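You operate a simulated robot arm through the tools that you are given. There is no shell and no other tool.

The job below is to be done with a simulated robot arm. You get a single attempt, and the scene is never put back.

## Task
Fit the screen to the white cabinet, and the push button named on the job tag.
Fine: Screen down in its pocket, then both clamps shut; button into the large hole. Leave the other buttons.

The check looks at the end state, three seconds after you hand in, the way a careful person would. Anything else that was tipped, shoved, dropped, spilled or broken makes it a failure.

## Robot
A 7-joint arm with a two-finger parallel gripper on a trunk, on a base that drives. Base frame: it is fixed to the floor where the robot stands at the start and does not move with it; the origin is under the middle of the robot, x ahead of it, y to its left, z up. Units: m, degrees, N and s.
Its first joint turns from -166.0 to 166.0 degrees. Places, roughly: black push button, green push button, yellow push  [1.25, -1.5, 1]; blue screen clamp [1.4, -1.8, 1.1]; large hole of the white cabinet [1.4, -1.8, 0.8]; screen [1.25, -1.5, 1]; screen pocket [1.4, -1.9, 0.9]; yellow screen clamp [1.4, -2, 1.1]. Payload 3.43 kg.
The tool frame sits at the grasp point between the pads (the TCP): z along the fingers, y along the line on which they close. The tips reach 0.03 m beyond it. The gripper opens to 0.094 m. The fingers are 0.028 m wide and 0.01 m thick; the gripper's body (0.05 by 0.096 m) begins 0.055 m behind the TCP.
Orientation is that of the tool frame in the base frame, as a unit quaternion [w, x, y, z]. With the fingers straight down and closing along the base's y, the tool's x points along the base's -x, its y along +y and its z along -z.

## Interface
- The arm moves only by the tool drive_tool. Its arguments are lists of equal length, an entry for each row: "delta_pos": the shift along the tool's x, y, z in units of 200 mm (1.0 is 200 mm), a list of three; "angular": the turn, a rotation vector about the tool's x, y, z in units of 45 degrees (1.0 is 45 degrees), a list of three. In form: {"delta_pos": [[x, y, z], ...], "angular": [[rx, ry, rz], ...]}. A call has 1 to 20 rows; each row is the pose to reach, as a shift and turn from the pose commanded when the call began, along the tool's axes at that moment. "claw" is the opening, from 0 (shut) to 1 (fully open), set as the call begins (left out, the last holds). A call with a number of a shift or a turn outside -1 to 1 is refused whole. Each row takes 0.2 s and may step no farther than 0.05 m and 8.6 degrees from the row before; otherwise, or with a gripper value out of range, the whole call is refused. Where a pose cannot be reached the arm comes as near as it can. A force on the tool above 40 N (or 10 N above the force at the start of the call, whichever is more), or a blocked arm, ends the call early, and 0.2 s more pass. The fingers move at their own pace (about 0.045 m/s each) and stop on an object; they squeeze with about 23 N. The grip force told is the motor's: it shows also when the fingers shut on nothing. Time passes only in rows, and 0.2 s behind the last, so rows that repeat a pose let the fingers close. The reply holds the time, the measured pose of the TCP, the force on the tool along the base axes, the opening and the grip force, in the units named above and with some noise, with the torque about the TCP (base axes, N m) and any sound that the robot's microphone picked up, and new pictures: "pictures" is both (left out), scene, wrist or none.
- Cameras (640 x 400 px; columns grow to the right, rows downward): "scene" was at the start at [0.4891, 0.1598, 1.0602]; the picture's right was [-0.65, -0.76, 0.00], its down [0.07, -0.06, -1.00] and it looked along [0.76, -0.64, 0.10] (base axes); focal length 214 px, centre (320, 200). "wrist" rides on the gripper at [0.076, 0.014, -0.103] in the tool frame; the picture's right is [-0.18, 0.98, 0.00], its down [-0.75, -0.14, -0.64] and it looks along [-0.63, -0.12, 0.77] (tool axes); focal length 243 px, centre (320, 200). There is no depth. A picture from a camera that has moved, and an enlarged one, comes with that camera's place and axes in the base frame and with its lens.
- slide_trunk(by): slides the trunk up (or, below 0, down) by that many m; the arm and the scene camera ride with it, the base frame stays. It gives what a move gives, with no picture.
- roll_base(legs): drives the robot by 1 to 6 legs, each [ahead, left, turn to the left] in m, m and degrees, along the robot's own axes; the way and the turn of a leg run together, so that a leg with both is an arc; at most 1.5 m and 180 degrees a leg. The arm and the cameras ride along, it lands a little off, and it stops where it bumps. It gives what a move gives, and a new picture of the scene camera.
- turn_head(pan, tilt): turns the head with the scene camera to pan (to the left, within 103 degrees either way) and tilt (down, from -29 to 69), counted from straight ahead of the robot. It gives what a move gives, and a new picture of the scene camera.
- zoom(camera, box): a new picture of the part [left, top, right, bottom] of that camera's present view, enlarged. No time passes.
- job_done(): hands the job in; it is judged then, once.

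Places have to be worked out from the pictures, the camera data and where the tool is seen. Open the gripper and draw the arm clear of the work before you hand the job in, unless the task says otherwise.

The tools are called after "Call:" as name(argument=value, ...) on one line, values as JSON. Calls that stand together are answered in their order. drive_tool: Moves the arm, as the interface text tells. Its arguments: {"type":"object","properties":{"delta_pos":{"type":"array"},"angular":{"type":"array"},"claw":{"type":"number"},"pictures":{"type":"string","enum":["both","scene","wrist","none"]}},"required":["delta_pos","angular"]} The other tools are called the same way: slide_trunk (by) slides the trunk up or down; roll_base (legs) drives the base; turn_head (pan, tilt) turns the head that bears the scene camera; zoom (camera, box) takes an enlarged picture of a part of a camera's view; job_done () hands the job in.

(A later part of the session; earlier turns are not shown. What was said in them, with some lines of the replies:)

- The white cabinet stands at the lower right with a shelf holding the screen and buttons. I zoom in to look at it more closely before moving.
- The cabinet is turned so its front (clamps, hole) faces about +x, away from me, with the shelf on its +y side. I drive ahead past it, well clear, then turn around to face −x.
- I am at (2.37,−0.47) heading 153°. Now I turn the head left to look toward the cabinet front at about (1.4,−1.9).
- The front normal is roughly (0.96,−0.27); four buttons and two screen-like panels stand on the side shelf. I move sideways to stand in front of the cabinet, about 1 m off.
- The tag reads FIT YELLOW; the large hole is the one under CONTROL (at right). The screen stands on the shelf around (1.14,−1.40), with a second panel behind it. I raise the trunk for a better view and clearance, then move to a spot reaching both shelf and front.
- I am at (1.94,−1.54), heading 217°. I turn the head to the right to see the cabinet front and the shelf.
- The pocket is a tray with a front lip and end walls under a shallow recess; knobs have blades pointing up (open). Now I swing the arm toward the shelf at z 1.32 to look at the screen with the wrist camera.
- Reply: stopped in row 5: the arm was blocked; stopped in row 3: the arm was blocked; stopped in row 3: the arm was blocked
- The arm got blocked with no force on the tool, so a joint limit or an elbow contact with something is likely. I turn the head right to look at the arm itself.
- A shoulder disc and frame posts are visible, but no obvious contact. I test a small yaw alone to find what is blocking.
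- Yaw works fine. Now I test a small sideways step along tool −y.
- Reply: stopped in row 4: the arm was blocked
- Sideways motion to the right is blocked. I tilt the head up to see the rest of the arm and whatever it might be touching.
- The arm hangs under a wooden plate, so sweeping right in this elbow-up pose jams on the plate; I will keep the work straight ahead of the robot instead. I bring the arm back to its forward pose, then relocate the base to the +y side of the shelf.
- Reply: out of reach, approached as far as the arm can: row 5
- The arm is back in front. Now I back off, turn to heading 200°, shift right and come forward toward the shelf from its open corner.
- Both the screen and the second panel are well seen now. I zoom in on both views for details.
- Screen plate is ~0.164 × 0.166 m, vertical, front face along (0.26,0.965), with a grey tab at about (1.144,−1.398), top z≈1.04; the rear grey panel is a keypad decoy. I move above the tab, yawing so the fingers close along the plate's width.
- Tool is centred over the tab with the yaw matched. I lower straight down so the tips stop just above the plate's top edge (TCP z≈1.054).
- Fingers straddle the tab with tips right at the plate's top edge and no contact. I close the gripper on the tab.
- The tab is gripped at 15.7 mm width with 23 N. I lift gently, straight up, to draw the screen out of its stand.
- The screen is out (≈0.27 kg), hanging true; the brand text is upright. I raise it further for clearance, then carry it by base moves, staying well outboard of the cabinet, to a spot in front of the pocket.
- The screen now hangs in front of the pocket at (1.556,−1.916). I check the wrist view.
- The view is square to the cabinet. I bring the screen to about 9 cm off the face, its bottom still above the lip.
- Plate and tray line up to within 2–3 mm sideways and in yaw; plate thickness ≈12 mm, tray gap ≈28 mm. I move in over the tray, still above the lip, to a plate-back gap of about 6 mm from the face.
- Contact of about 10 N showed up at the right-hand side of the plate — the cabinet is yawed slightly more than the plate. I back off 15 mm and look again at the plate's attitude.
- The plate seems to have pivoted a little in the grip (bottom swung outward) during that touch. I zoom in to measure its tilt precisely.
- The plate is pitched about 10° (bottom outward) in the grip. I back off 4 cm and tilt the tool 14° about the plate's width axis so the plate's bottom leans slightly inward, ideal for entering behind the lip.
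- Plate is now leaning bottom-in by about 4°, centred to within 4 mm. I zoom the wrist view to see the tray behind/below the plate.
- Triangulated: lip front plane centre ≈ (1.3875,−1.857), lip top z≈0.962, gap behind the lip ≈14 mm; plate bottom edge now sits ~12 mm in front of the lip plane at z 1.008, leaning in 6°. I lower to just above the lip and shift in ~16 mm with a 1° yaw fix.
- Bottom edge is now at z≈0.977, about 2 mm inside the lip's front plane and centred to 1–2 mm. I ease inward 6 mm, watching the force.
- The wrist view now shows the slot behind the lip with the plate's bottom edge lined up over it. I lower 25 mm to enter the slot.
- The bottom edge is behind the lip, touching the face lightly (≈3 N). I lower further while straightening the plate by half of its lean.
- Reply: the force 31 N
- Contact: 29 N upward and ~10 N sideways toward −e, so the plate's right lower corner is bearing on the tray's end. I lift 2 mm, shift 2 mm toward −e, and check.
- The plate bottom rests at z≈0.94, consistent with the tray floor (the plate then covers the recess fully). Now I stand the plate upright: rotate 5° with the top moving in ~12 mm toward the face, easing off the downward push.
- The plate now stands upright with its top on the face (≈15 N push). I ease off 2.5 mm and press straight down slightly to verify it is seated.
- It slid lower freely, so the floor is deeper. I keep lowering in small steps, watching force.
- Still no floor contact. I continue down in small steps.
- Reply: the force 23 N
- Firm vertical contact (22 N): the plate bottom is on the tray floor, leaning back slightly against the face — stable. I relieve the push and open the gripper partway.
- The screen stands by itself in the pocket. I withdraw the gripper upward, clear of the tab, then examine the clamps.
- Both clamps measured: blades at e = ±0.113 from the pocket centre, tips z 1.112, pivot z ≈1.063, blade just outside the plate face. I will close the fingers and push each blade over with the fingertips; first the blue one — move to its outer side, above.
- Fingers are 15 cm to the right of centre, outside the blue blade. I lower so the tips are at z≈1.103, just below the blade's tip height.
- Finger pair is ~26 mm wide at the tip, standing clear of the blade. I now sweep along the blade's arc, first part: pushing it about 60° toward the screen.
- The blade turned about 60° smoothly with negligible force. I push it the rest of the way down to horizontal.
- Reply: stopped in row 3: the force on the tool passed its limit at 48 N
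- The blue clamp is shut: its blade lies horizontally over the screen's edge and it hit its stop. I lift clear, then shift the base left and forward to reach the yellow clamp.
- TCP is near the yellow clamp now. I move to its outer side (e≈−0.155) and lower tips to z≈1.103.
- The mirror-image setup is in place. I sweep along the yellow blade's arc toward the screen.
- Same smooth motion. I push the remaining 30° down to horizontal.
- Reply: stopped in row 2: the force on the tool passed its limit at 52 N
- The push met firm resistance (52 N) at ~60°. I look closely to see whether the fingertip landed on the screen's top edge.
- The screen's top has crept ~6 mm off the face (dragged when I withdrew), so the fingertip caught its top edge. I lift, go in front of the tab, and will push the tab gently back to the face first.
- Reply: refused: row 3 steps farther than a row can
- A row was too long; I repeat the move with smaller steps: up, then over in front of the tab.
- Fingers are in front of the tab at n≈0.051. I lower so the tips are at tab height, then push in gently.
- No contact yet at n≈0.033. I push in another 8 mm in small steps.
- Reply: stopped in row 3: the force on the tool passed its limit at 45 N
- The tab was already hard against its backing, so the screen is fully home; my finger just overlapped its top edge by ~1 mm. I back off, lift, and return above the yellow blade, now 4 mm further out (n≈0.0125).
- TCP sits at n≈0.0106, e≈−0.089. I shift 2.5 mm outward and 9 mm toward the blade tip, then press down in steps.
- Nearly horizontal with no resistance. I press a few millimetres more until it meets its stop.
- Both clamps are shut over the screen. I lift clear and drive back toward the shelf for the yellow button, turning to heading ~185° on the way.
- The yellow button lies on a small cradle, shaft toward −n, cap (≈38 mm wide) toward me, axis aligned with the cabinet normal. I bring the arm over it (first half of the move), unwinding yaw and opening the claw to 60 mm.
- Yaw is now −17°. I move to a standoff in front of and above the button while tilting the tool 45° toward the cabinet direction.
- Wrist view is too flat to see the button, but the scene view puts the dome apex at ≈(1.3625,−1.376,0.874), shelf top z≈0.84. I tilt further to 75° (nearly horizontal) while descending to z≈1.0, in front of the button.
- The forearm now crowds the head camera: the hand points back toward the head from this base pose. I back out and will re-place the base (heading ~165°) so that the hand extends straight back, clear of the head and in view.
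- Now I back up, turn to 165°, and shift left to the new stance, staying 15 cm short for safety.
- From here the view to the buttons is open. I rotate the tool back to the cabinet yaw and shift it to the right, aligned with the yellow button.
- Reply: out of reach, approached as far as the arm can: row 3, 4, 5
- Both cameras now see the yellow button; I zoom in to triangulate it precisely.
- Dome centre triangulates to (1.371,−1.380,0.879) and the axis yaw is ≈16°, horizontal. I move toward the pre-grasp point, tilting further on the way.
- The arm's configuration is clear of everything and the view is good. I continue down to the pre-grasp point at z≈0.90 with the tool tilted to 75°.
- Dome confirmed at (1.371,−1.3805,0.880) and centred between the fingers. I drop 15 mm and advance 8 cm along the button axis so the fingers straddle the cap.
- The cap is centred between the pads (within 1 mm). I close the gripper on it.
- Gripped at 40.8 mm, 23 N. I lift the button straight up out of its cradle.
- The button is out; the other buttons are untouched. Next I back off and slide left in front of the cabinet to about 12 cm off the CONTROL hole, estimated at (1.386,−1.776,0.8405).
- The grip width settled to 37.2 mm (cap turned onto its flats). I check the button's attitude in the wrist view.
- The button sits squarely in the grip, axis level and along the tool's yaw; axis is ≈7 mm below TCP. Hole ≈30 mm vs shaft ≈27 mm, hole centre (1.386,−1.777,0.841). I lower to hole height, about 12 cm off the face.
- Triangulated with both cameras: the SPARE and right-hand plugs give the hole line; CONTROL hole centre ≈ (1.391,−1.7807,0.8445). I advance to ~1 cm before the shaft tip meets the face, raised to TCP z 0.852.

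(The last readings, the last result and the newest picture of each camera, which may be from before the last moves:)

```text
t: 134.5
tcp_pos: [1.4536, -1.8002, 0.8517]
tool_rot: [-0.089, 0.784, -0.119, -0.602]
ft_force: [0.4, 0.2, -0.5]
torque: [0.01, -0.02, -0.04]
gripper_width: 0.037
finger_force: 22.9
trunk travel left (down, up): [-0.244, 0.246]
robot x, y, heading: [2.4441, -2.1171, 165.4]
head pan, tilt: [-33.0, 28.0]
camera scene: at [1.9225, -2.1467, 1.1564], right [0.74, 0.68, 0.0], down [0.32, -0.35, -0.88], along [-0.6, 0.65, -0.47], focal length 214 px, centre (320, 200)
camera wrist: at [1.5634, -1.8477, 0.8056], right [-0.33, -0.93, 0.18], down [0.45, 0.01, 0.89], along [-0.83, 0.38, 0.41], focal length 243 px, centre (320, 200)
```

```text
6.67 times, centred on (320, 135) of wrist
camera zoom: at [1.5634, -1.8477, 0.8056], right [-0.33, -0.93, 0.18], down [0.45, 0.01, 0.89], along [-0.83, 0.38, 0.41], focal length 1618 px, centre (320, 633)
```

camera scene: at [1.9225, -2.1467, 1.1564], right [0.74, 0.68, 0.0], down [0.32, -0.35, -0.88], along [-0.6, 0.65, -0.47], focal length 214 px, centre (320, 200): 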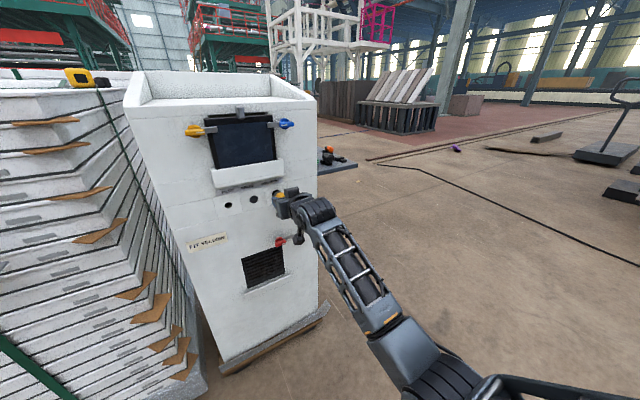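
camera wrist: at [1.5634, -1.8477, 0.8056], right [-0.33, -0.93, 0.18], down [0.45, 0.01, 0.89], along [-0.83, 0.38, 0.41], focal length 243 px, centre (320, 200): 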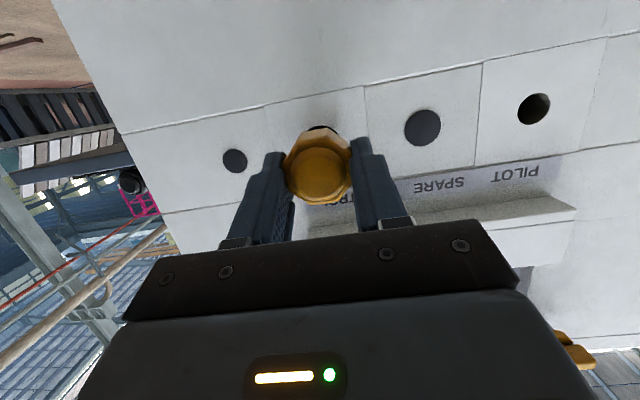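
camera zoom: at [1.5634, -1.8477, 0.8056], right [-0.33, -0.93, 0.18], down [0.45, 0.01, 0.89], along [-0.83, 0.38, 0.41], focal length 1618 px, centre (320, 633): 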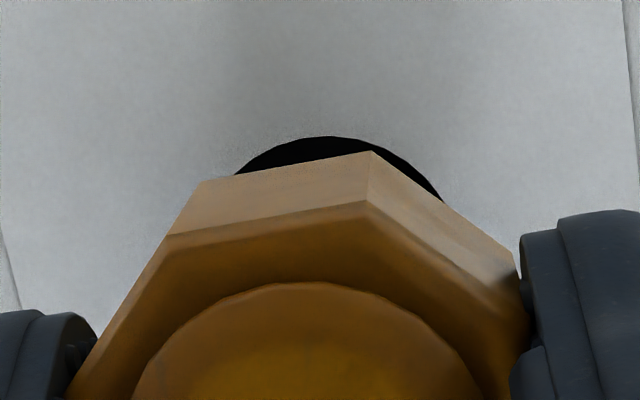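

In the scene zoom the shaft tip is just short of the hole and nearly concentric. I advance 4 mm and compare again before entering.

Call:
drive_tool(delta_pos=[[-0.0052, 0, 0.0193]], angular=[[0, 0, 0]], pictures="none")

Call:
zoom(camera="scene", box=[267, 182, 292, 206])

```text
t: 134.9
tcp_pos: [1.4494, -1.7995, 0.8515]
tool_rot: [-0.088, 0.784, -0.117, -0.603]
ft_force: [-0.1, 0.7, -0.7]
torque: [-0.02, -0.01, 0.01]
gripper_width: 0.0374
finger_force: 22.7
trunk travel left (down, up): [-0.244, 0.246]
robot x, y, heading: [2.4415, -2.1105, 165.4]
head pan, tilt: [-33.0, 28.0]
```

```text
16.00 times, centred on (280, 194) of scene
camera zoom: at [1.9224, -2.1467, 1.1564], right [0.74, 0.68, 0.0], down [0.32, -0.35, -0.88], along [-0.6, 0.65, -0.47], focal length 3432 px, centre (968, 296)
```

zoom: 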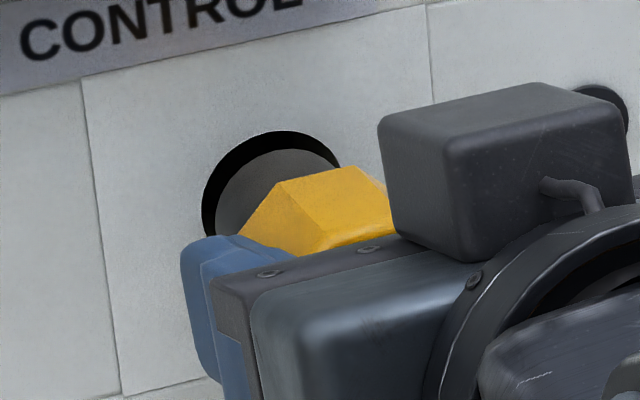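

Call:
drive_tool(delta_pos=[[-0.0039, 0, 0.0145]], angular=[[0, 0, 0]], pictures="none")

Call:
zoom(camera="scene", box=[267, 182, 292, 206])

```text
t: 135.3
tcp_pos: [1.4477, -1.7987, 0.8522]
tool_rot: [-0.087, 0.785, -0.118, -0.602]
ft_force: [-0.1, 0.2, -1.5]
torque: [0.01, -0.05, -0.05]
gripper_width: 0.0373
finger_force: 23.7
trunk travel left (down, up): [-0.244, 0.246]
robot x, y, heading: [2.4437, -2.1136, 165.5]
head pan, tilt: [-33.0, 28.0]
```

```text
16.00 times, centred on (280, 194) of scene
camera zoom: at [1.9224, -2.1467, 1.1563], right [0.74, 0.68, 0.0], down [0.32, -0.35, -0.88], along [-0.6, 0.65, -0.47], focal length 3432 px, centre (968, 296)
```

zoom: 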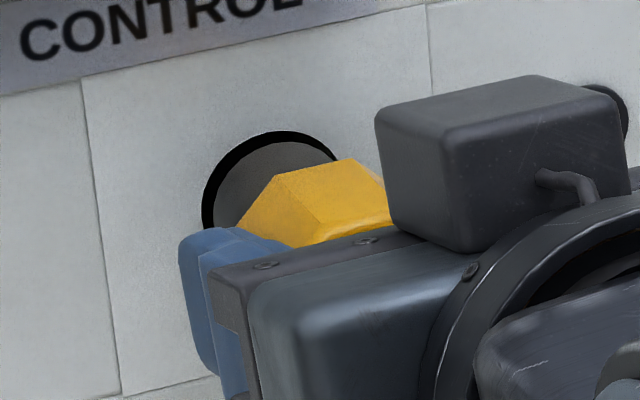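

The shaft's rim shows an even crescent inside the hole. I keep advancing in small steps, watching for contact.

Call:
drive_tool(delta_pos=[[-0.0039, 0, 0.0145], [-0.0065, 0, 0.0242]], angular=[[0, 0, 0], [0, 0, 0]], pictures="none")

Call:
zoom(camera="scene", box=[267, 182, 292, 206])

```text
t: 135.9
tcp_pos: [1.4431, -1.7959, 0.8537]
tool_rot: [-0.089, 0.784, -0.118, -0.602]
ft_force: [0.0, -0.4, -0.7]
torque: [-0.01, -0.02, 0.0]
gripper_width: 0.0374
finger_force: 23.2
trunk travel left (down, up): [-0.244, 0.246]
robot x, y, heading: [2.4458, -2.1124, 165.6]
head pan, tilt: [-33.0, 28.0]
```

```text
16.00 times, centred on (280, 194) of scene
camera zoom: at [1.9224, -2.1467, 1.1563], right [0.74, 0.68, 0.0], down [0.32, -0.35, -0.88], along [-0.6, 0.65, -0.47], focal length 3432 px, centre (968, 296)
```

zoom: 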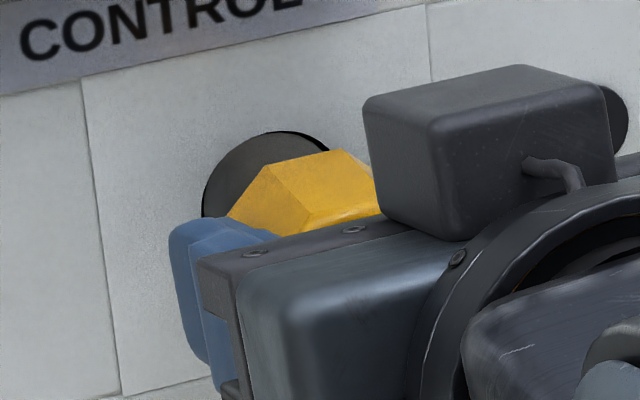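

No contact force; the shaft tip now appears to be inside the hole. I continue to push in, in short steps with force checks.

Call:
drive_tool(delta_pos=[[-0.0039, 0, 0.0145], [-0.0078, 0, 0.029], [-0.0117, 0, 0.0435]], angular=[[0, 0, 0], [0, 0, 0], [0, 0, 0]], pictures="none")

Call:
zoom(camera="scene", box=[262, 177, 294, 206])

Call:
zoom(camera="wrist", box=[240, 80, 400, 210])

```text
t: 136.7
tcp_pos: [1.4345, -1.7928, 0.8526]
tool_rot: [-0.088, 0.785, -0.117, -0.602]
ft_force: [-0.3, -0.4, -0.9]
torque: [-0.01, 0.02, -0.01]
gripper_width: 0.0372
finger_force: 22.9
trunk travel left (down, up): [-0.244, 0.246]
robot x, y, heading: [2.4469, -2.1145, 165.9]
head pan, tilt: [-33.0, 28.0]
```

```text
13.79 times, centred on (278, 192) of scene
camera zoom: at [1.9224, -2.1467, 1.1563], right [0.74, 0.68, 0.0], down [0.32, -0.35, -0.88], along [-0.6, 0.65, -0.47], focal length 2958 px, centre (899, 317)
```

zoom: 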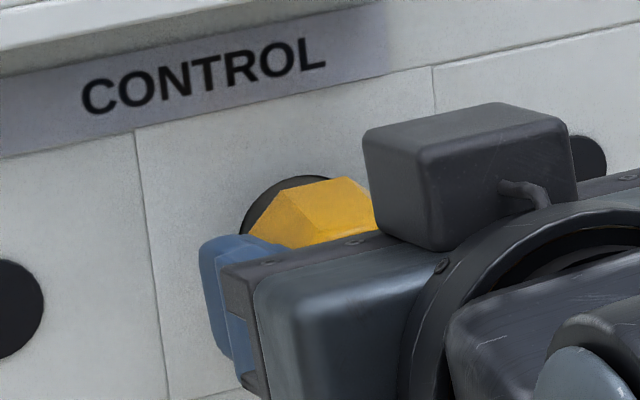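

```text
3.08 times, centred on (320, 145) of wrist
camera zoom: at [1.5437, -1.8413, 0.8058], right [-0.33, -0.93, 0.18], down [0.45, 0.01, 0.89], along [-0.83, 0.38, 0.41], focal length 746 px, centre (320, 369)
```

zoom: 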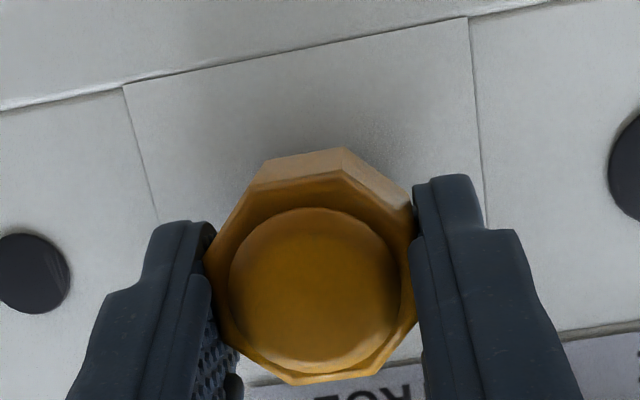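

The shaft slides in freely. I continue 9 mm more in small steps.

Call:
drive_tool(delta_pos=[[-0.0039, 0, 0.0145], [-0.0078, 0, 0.029], [-0.0117, 0, 0.0435]], angular=[[0, 0, 0], [0, 0, 0], [0, 0, 0]], pictures="none")

Call:
zoom(camera="scene", box=[262, 177, 294, 206])

```text
t: 137.5
tcp_pos: [1.4249, -1.7904, 0.8535]
tool_rot: [-0.089, 0.784, -0.118, -0.603]
ft_force: [0.4, 0.0, -0.1]
torque: [0.02, -0.01, 0.0]
gripper_width: 0.0373
finger_force: 22.9
trunk travel left (down, up): [-0.244, 0.246]
robot x, y, heading: [2.4441, -2.1135, 165.6]
head pan, tilt: [-33.0, 28.0]
```

```text
13.79 times, centred on (278, 192) of scene
camera zoom: at [1.9224, -2.1467, 1.1563], right [0.74, 0.68, 0.0], down [0.32, -0.35, -0.88], along [-0.6, 0.65, -0.47], focal length 2958 px, centre (899, 317)
```

zoom: 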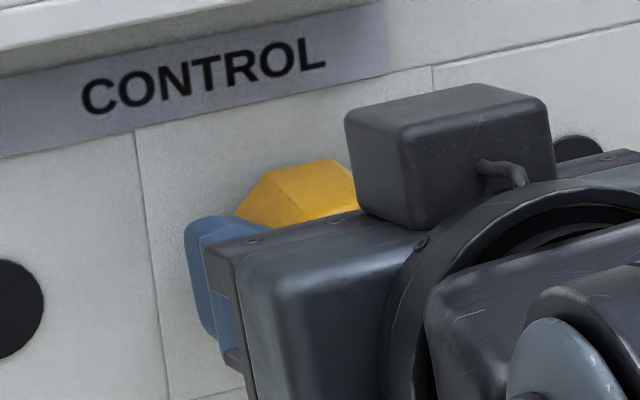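

Still no contact. I push on in 2 mm steps until something touches.

Call:
drive_tool(delta_pos=[[-0.0026, 0, 0.0097], [-0.0052, 0, 0.0193], [-0.0065, 0, 0.0242]], angular=[[0, 0, 0], [0, 0, 0], [0, 0, 0]], pictures="none")

Call:
zoom(camera="scene", box=[262, 177, 294, 206])

Call:
zoom(camera="wrist", box=[240, 80, 400, 210])

```text
t: 138.3
tcp_pos: [1.4212, -1.79, 0.8519]
tool_rot: [-0.088, 0.785, -0.118, -0.602]
ft_force: [32.7, -9.3, 0.8]
torque: [-0.03, -0.23, -0.04]
gripper_width: 0.0376
finger_force: 23.6
trunk travel left (down, up): [-0.244, 0.246]
robot x, y, heading: [2.4462, -2.1143, 165.6]
head pan, tilt: [-33.0, 28.0]
```

```text
13.79 times, centred on (278, 192) of scene
camera zoom: at [1.9235, -2.1469, 1.1567], right [0.74, 0.68, 0.0], down [0.32, -0.35, -0.88], along [-0.6, 0.65, -0.47], focal length 2958 px, centre (899, 317)
```

zoom: 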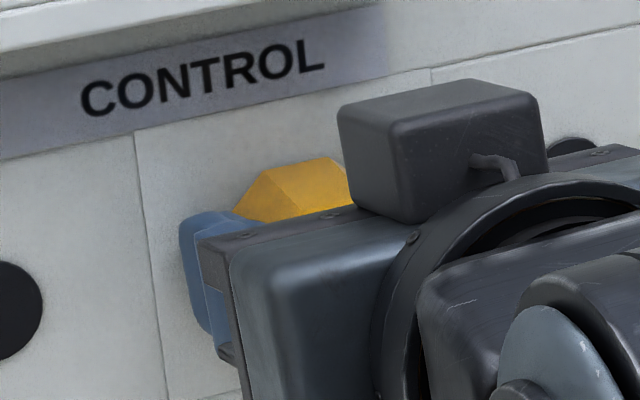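

```text
3.08 times, centred on (320, 145) of wrist
camera zoom: at [1.5313, -1.8374, 0.8066], right [-0.33, -0.93, 0.18], down [0.45, 0.01, 0.89], along [-0.83, 0.38, 0.41], focal length 746 px, centre (320, 369)
```

zoom: 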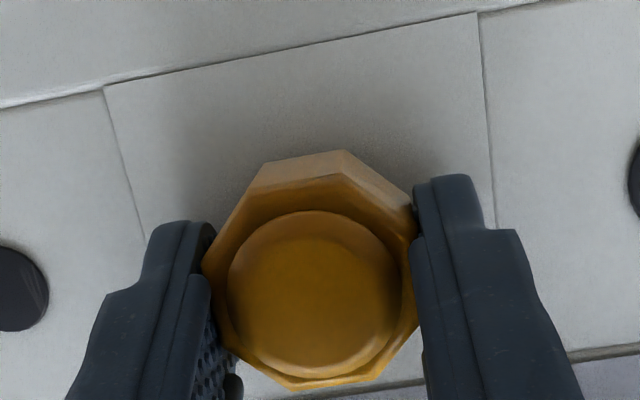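

Firm contact of 34 N straight along the axis: either cap or fingertips are on the face. I ease the push and open the fingers.

Call:
drive_tool(delta_pos=[[0.0013, 0, -0.0048]], angular=[[0, 0, 0]], pictures="none")

Call:
drive_tool(delta_pos=[[0, 0, 0], [0, 0, 0], [0, 0, 0], [0, 0, 0]], angular=[[0, 0, 0], [0, 0, 0], [0, 0, 0], [0, 0, 0]], claw=0.68, pictures="none")

Call:
zoom(camera="wrist", box=[240, 80, 400, 210])

Call:
zoom(camera="scene", box=[255, 170, 300, 210])

```text
t: 138.7
tcp_pos: [1.4214, -1.7895, 0.8522]
tool_rot: [-0.088, 0.785, -0.118, -0.602]
ft_force: [15.7, -3.5, -0.6]
torque: [-0.09, -0.42, -0.05]
gripper_width: 0.0376
finger_force: 23.2
trunk travel left (down, up): [-0.244, 0.246]
robot x, y, heading: [2.4465, -2.1126, 165.4]
head pan, tilt: [-33.0, 28.0]
```

```text
t: 139.7
tcp_pos: [1.4227, -1.7899, 0.853]
tool_rot: [-0.088, 0.785, -0.118, -0.602]
ft_force: [0.6, -0.1, 0.4]
torque: [0.0, -0.02, 0.01]
gripper_width: 0.0641
finger_force: 0.3
trunk travel left (down, up): [-0.244, 0.246]
robot x, y, heading: [2.4446, -2.1139, 165.5]
head pan, tilt: [-33.0, 28.0]
```

```text
3.08 times, centred on (320, 145) of wrist
camera zoom: at [1.5312, -1.8376, 0.8063], right [-0.33, -0.93, 0.18], down [0.45, 0.01, 0.89], along [-0.83, 0.38, 0.41], focal length 746 px, centre (320, 369)
```

zoom: 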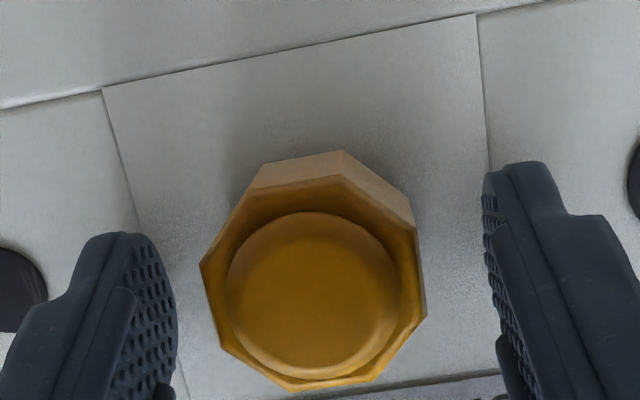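

```text
10.00 times, centred on (278, 190) of scene
camera zoom: at [1.9224, -2.1466, 1.1563], right [0.74, 0.68, 0.0], down [0.32, -0.35, -0.88], along [-0.6, 0.65, -0.47], focal length 2145 px, centre (745, 300)
```

zoom: 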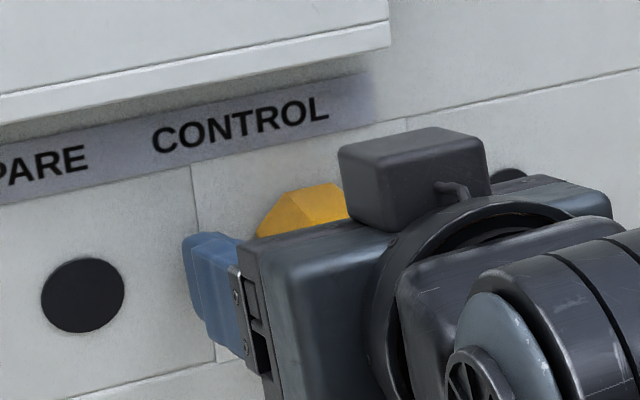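

The button stays in the hole. I withdraw straight back 7 cm with the fingers open and look.

Call:
drive_tool(delta_pos=[[0.026, 0, -0.097], [0.065, 0, -0.24], [0.091, 0, -0.338]], angular=[[0, 0, 0], [0, 0, 0], [0, 0, 0]])

Call:
zoom(camera="wrist", box=[240, 80, 400, 210])

Call:
zoom(camera="scene", box=[255, 170, 300, 210])

```text
t: 140.5
tcp_pos: [1.4901, -1.8101, 0.8535]
tool_rot: [-0.089, 0.784, -0.118, -0.602]
ft_force: [-0.1, -0.2, -0.7]
torque: [-0.06, 0.01, 0.02]
gripper_width: 0.0641
finger_force: 0.1
trunk travel left (down, up): [-0.244, 0.246]
robot x, y, heading: [2.4427, -2.112, 165.5]
head pan, tilt: [-33.0, 28.0]
camera scene: at [1.9224, -2.1466, 1.1563], right [0.74, 0.68, 0.0], down [0.32, -0.35, -0.88], along [-0.6, 0.65, -0.47], focal length 214 px, centre (320, 200)
camera wrist: at [1.5992, -1.8583, 0.8065], right [-0.33, -0.93, 0.18], down [0.45, 0.01, 0.89], along [-0.83, 0.38, 0.41], focal length 243 px, centre (320, 200)
```

scene: 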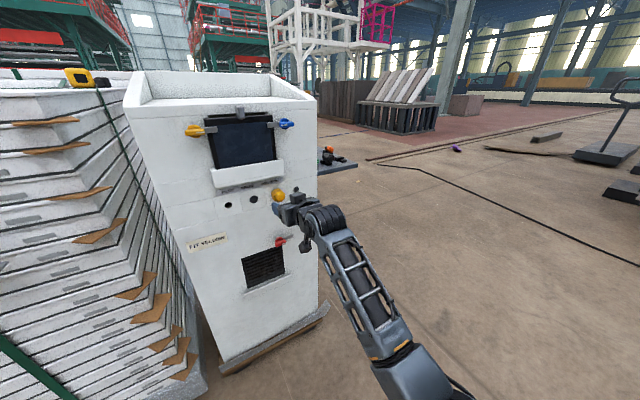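
wrist: 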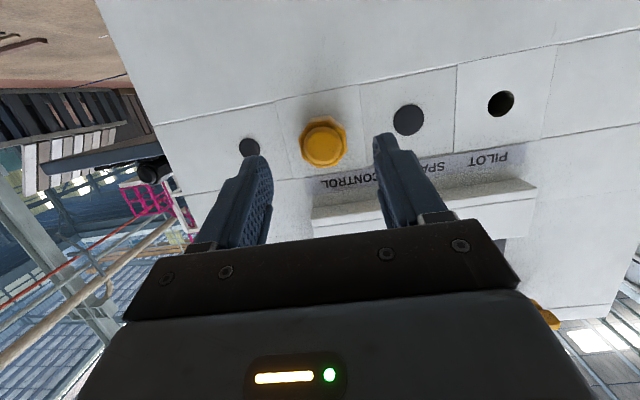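

```text
3.08 times, centred on (320, 145) of wrist
camera zoom: at [1.5992, -1.8583, 0.8065], right [-0.33, -0.93, 0.18], down [0.45, 0.01, 0.89], along [-0.83, 0.38, 0.41], focal length 746 px, centre (320, 369)
```

zoom: 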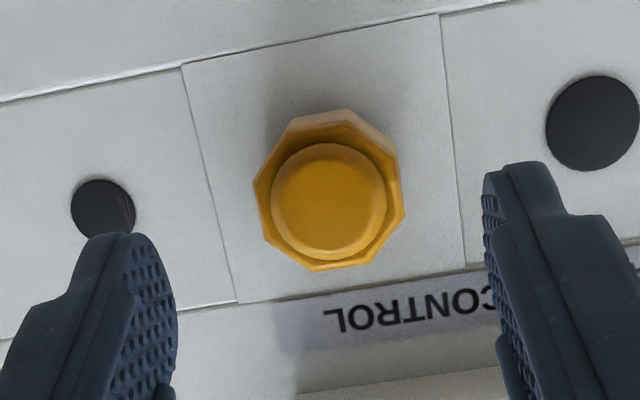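

```text
10.00 times, centred on (278, 190) of scene
camera zoom: at [1.9224, -2.1466, 1.1563], right [0.74, 0.68, 0.0], down [0.32, -0.35, -0.88], along [-0.6, 0.65, -0.47], focal length 2145 px, centre (745, 300)
```

zoom: 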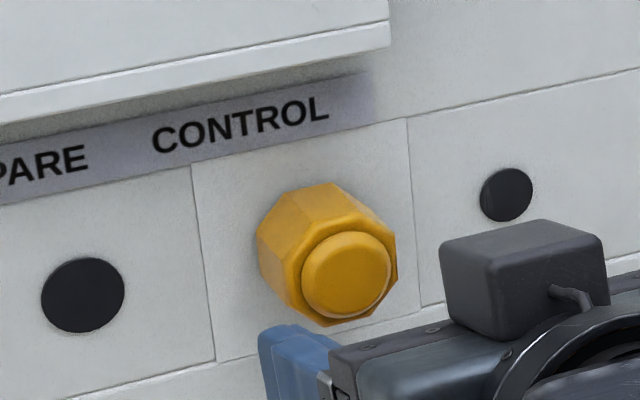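

The yellow button sits squarely in the CONTROL hole. To be sure it is fully home, I close the fingers and press the dome gently along its axis.

Call:
drive_tool(delta_pos=[[0, 0, 0], [0, 0, 0], [0, 0, 0], [0, 0, 0], [-0.02, 0, 0.077], [-0.0415, 0, 0.155], [-0.0466, 0, 0.174]], angular=[[0, 0, 0], [0, 0, 0], [0, 0, 0], [0, 0, 0], [0, 0, 0], [0, 0, 0], [0, 0, 0]], claw=0, pictures="none")

Call:
zoom(camera="wrist", box=[240, 80, 400, 210])

Call:
zoom(camera="scene", box=[255, 170, 300, 210])

```text
t: 142.2
tcp_pos: [1.4555, -1.8009, 0.8525]
tool_rot: [-0.088, 0.784, -0.118, -0.603]
ft_force: [17.7, -5.1, 3.5]
torque: [0.07, 0.24, -0.03]
gripper_width: 0.0
finger_force: 23.1
trunk travel left (down, up): [-0.244, 0.246]
robot x, y, heading: [2.446, -2.1131, 165.6]
head pan, tilt: [-33.0, 28.0]
stopped in row 7: the force on the tool passed its limit at 42 N (the readings are from after the stop); the commanded pose is now the measured one
```

```text
3.08 times, centred on (320, 145) of wrist
camera zoom: at [1.5655, -1.8494, 0.8063], right [-0.33, -0.93, 0.18], down [0.45, 0.01, 0.89], along [-0.83, 0.38, 0.41], focal length 746 px, centre (320, 369)
```

zoom: 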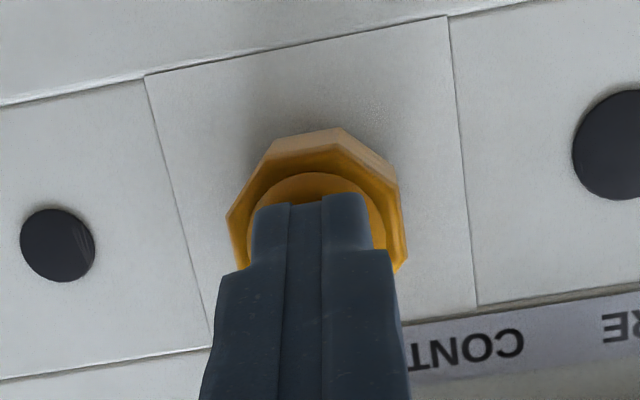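

```text
10.00 times, centred on (278, 190) of scene
camera zoom: at [1.9235, -2.147, 1.1567], right [0.74, 0.68, 0.0], down [0.32, -0.35, -0.88], along [-0.6, 0.65, -0.47], focal length 2145 px, centre (745, 300)
```

zoom: 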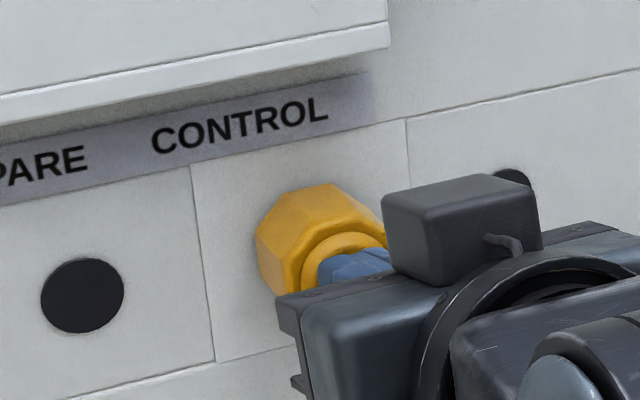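

The dome took over 40 N and the cap did not move: it is fully seated. I withdraw straight back and open the gripper.

Call:
drive_tool(delta_pos=[[0.02, 0, -0.08], [0.06, 0, -0.24], [0.11, 0, -0.41], [0.155, 0, -0.58]], angular=[[0, 0, 0], [0, 0, 0], [0, 0, 0], [0, 0, 0]], claw=1, pictures="none")

Call:
roll_base(legs=[[-0.35, 0, 0]])

Call:
turn_head(pan=-22, tilt=20)

Call:
zoom(camera="scene", box=[220, 120, 420, 250])

```text
t: 143.2
tcp_pos: [1.5706, -1.8358, 0.8518]
tool_rot: [-0.087, 0.785, -0.117, -0.601]
ft_force: [-0.8, 0.1, -0.3]
torque: [-0.02, -0.03, -0.01]
gripper_width: 0.0862
finger_force: 0.1
trunk travel left (down, up): [-0.244, 0.246]
robot x, y, heading: [2.4457, -2.1103, 165.4]
head pan, tilt: [-33.0, 28.0]
```

```text
t: 145.5
tcp_pos: [1.909, -1.9195, 0.8524]
tool_rot: [-0.089, 0.785, -0.12, -0.601]
ft_force: [-0.4, -0.1, 0.0]
torque: [0.0, 0.04, -0.03]
gripper_width: 0.094
finger_force: 0.0
trunk travel left (down, up): [-0.244, 0.246]
robot x, y, heading: [2.7861, -2.1958, 165.4]
head pan, tilt: [-33.0, 28.0]
camera scene: at [2.2613, -2.2322, 1.1564], right [0.74, 0.67, 0.0], down [0.32, -0.35, -0.88], along [-0.59, 0.65, -0.47], focal length 214 px, centre (320, 200)
```

scene: 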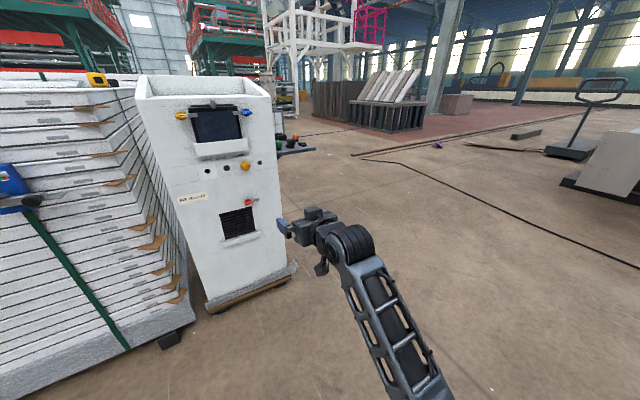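

```text
t: 146.2
tcp_pos: [1.9095, -1.9201, 0.8517]
tool_rot: [-0.09, 0.785, -0.12, -0.601]
ft_force: [0.0, 0.1, -0.1]
torque: [0.02, -0.02, 0.0]
gripper_width: 0.094
finger_force: 0.1
trunk travel left (down, up): [-0.244, 0.246]
robot x, y, heading: [2.7882, -2.1995, 165.4]
head pan, tilt: [-22.0, 20.0]
camera scene: at [2.248, -2.2439, 1.1692], right [0.6, 0.8, 0.0], down [0.27, -0.2, -0.94], along [-0.75, 0.56, -0.34], focal length 214 px, centre (320, 200)
```

scene: 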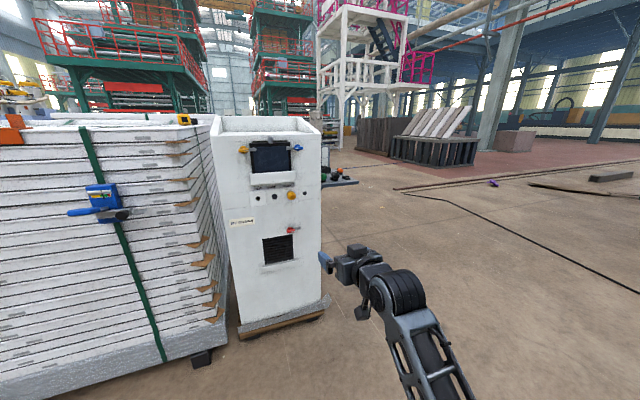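

```text
3.08 times, centred on (320, 185) of scene
camera zoom: at [2.248, -2.2439, 1.1692], right [0.6, 0.8, 0.0], down [0.27, -0.2, -0.94], along [-0.75, 0.56, -0.34], focal length 660 px, centre (320, 246)
```

zoom: 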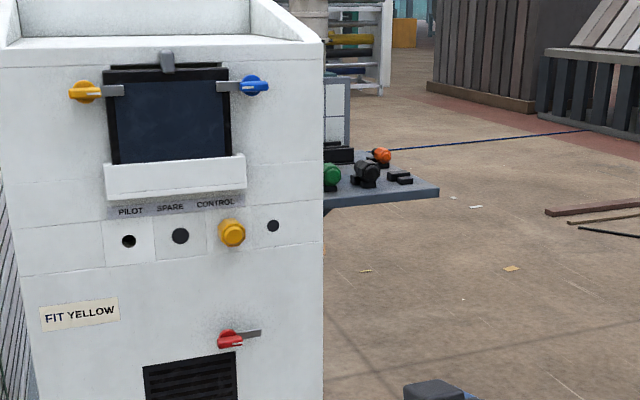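

Call:
zoom(camera="scene", box=[225, 130, 325, 205])

Call:
zoom(camera="scene", box=[300, 130, 370, 200])

```text
5.33 times, centred on (275, 168) of scene
camera zoom: at [2.248, -2.2439, 1.1692], right [0.6, 0.8, 0.0], down [0.27, -0.2, -0.94], along [-0.75, 0.56, -0.34], focal length 1144 px, centre (560, 373)
```

zoom: 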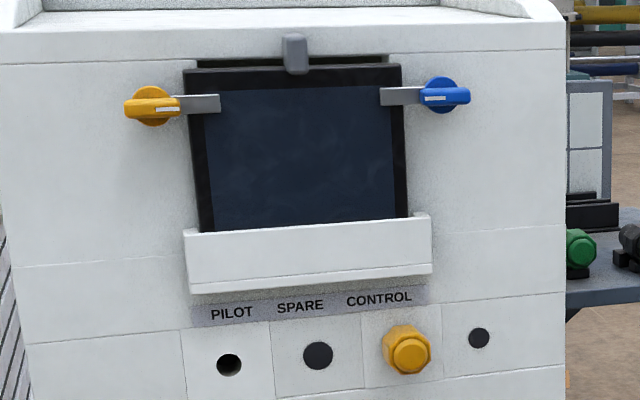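

```text
5.71 times, centred on (335, 165) of scene
camera zoom: at [2.248, -2.2439, 1.1692], right [0.6, 0.8, 0.0], down [0.27, -0.2, -0.94], along [-0.75, 0.56, -0.34], focal length 1226 px, centre (234, 400)
```

zoom: 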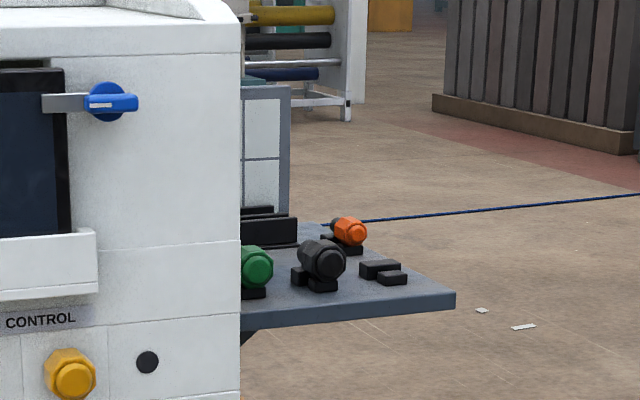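

Final check: the screen is down in its pocket with both clamps shut across it, the yellow button is seated in the CONTROL hole, and the other buttons and the rear panel stand untouched. The gripper is open and the arm is well clear, so I hand in the job.

Call:
job_done()

```text
The job is handed in.
```

The job is handed in. The screen is in its pocket with both clamps shut, and the yellow button named on the tag ("FIT YELLOW") is in the large hole under CONTROL.

- **Screen:** it pivoted about 10° in the grip on the first approach, so I tilted the tool to correct it before lowering. It came down onto the tray floor with about 22 N of contact and stands behind the lip.
- **Clamps:** both blades lie horizontal across the screen's edges, pushed until they met their stops. On the first try at the yellow clamp, my fingertips hit the screen's top edge at 52 N. I then pressed the tab, which was already firmly against the cabinet, and closed the clamp on a second pass. No damage showed in the final pictures.
- **Button:** the shaft went into the hole without resistance. I then pressed the dome at over 40 N and the cap did not move.
- **Rest of the scene:** the green, black and orange buttons, the second grey panel on the shelf and the red switch look undisturbed in the last pictures. The empty cradle for the yellow button is still on the shelf.

The gripper is open and the robot is backed well away from the cabinet.
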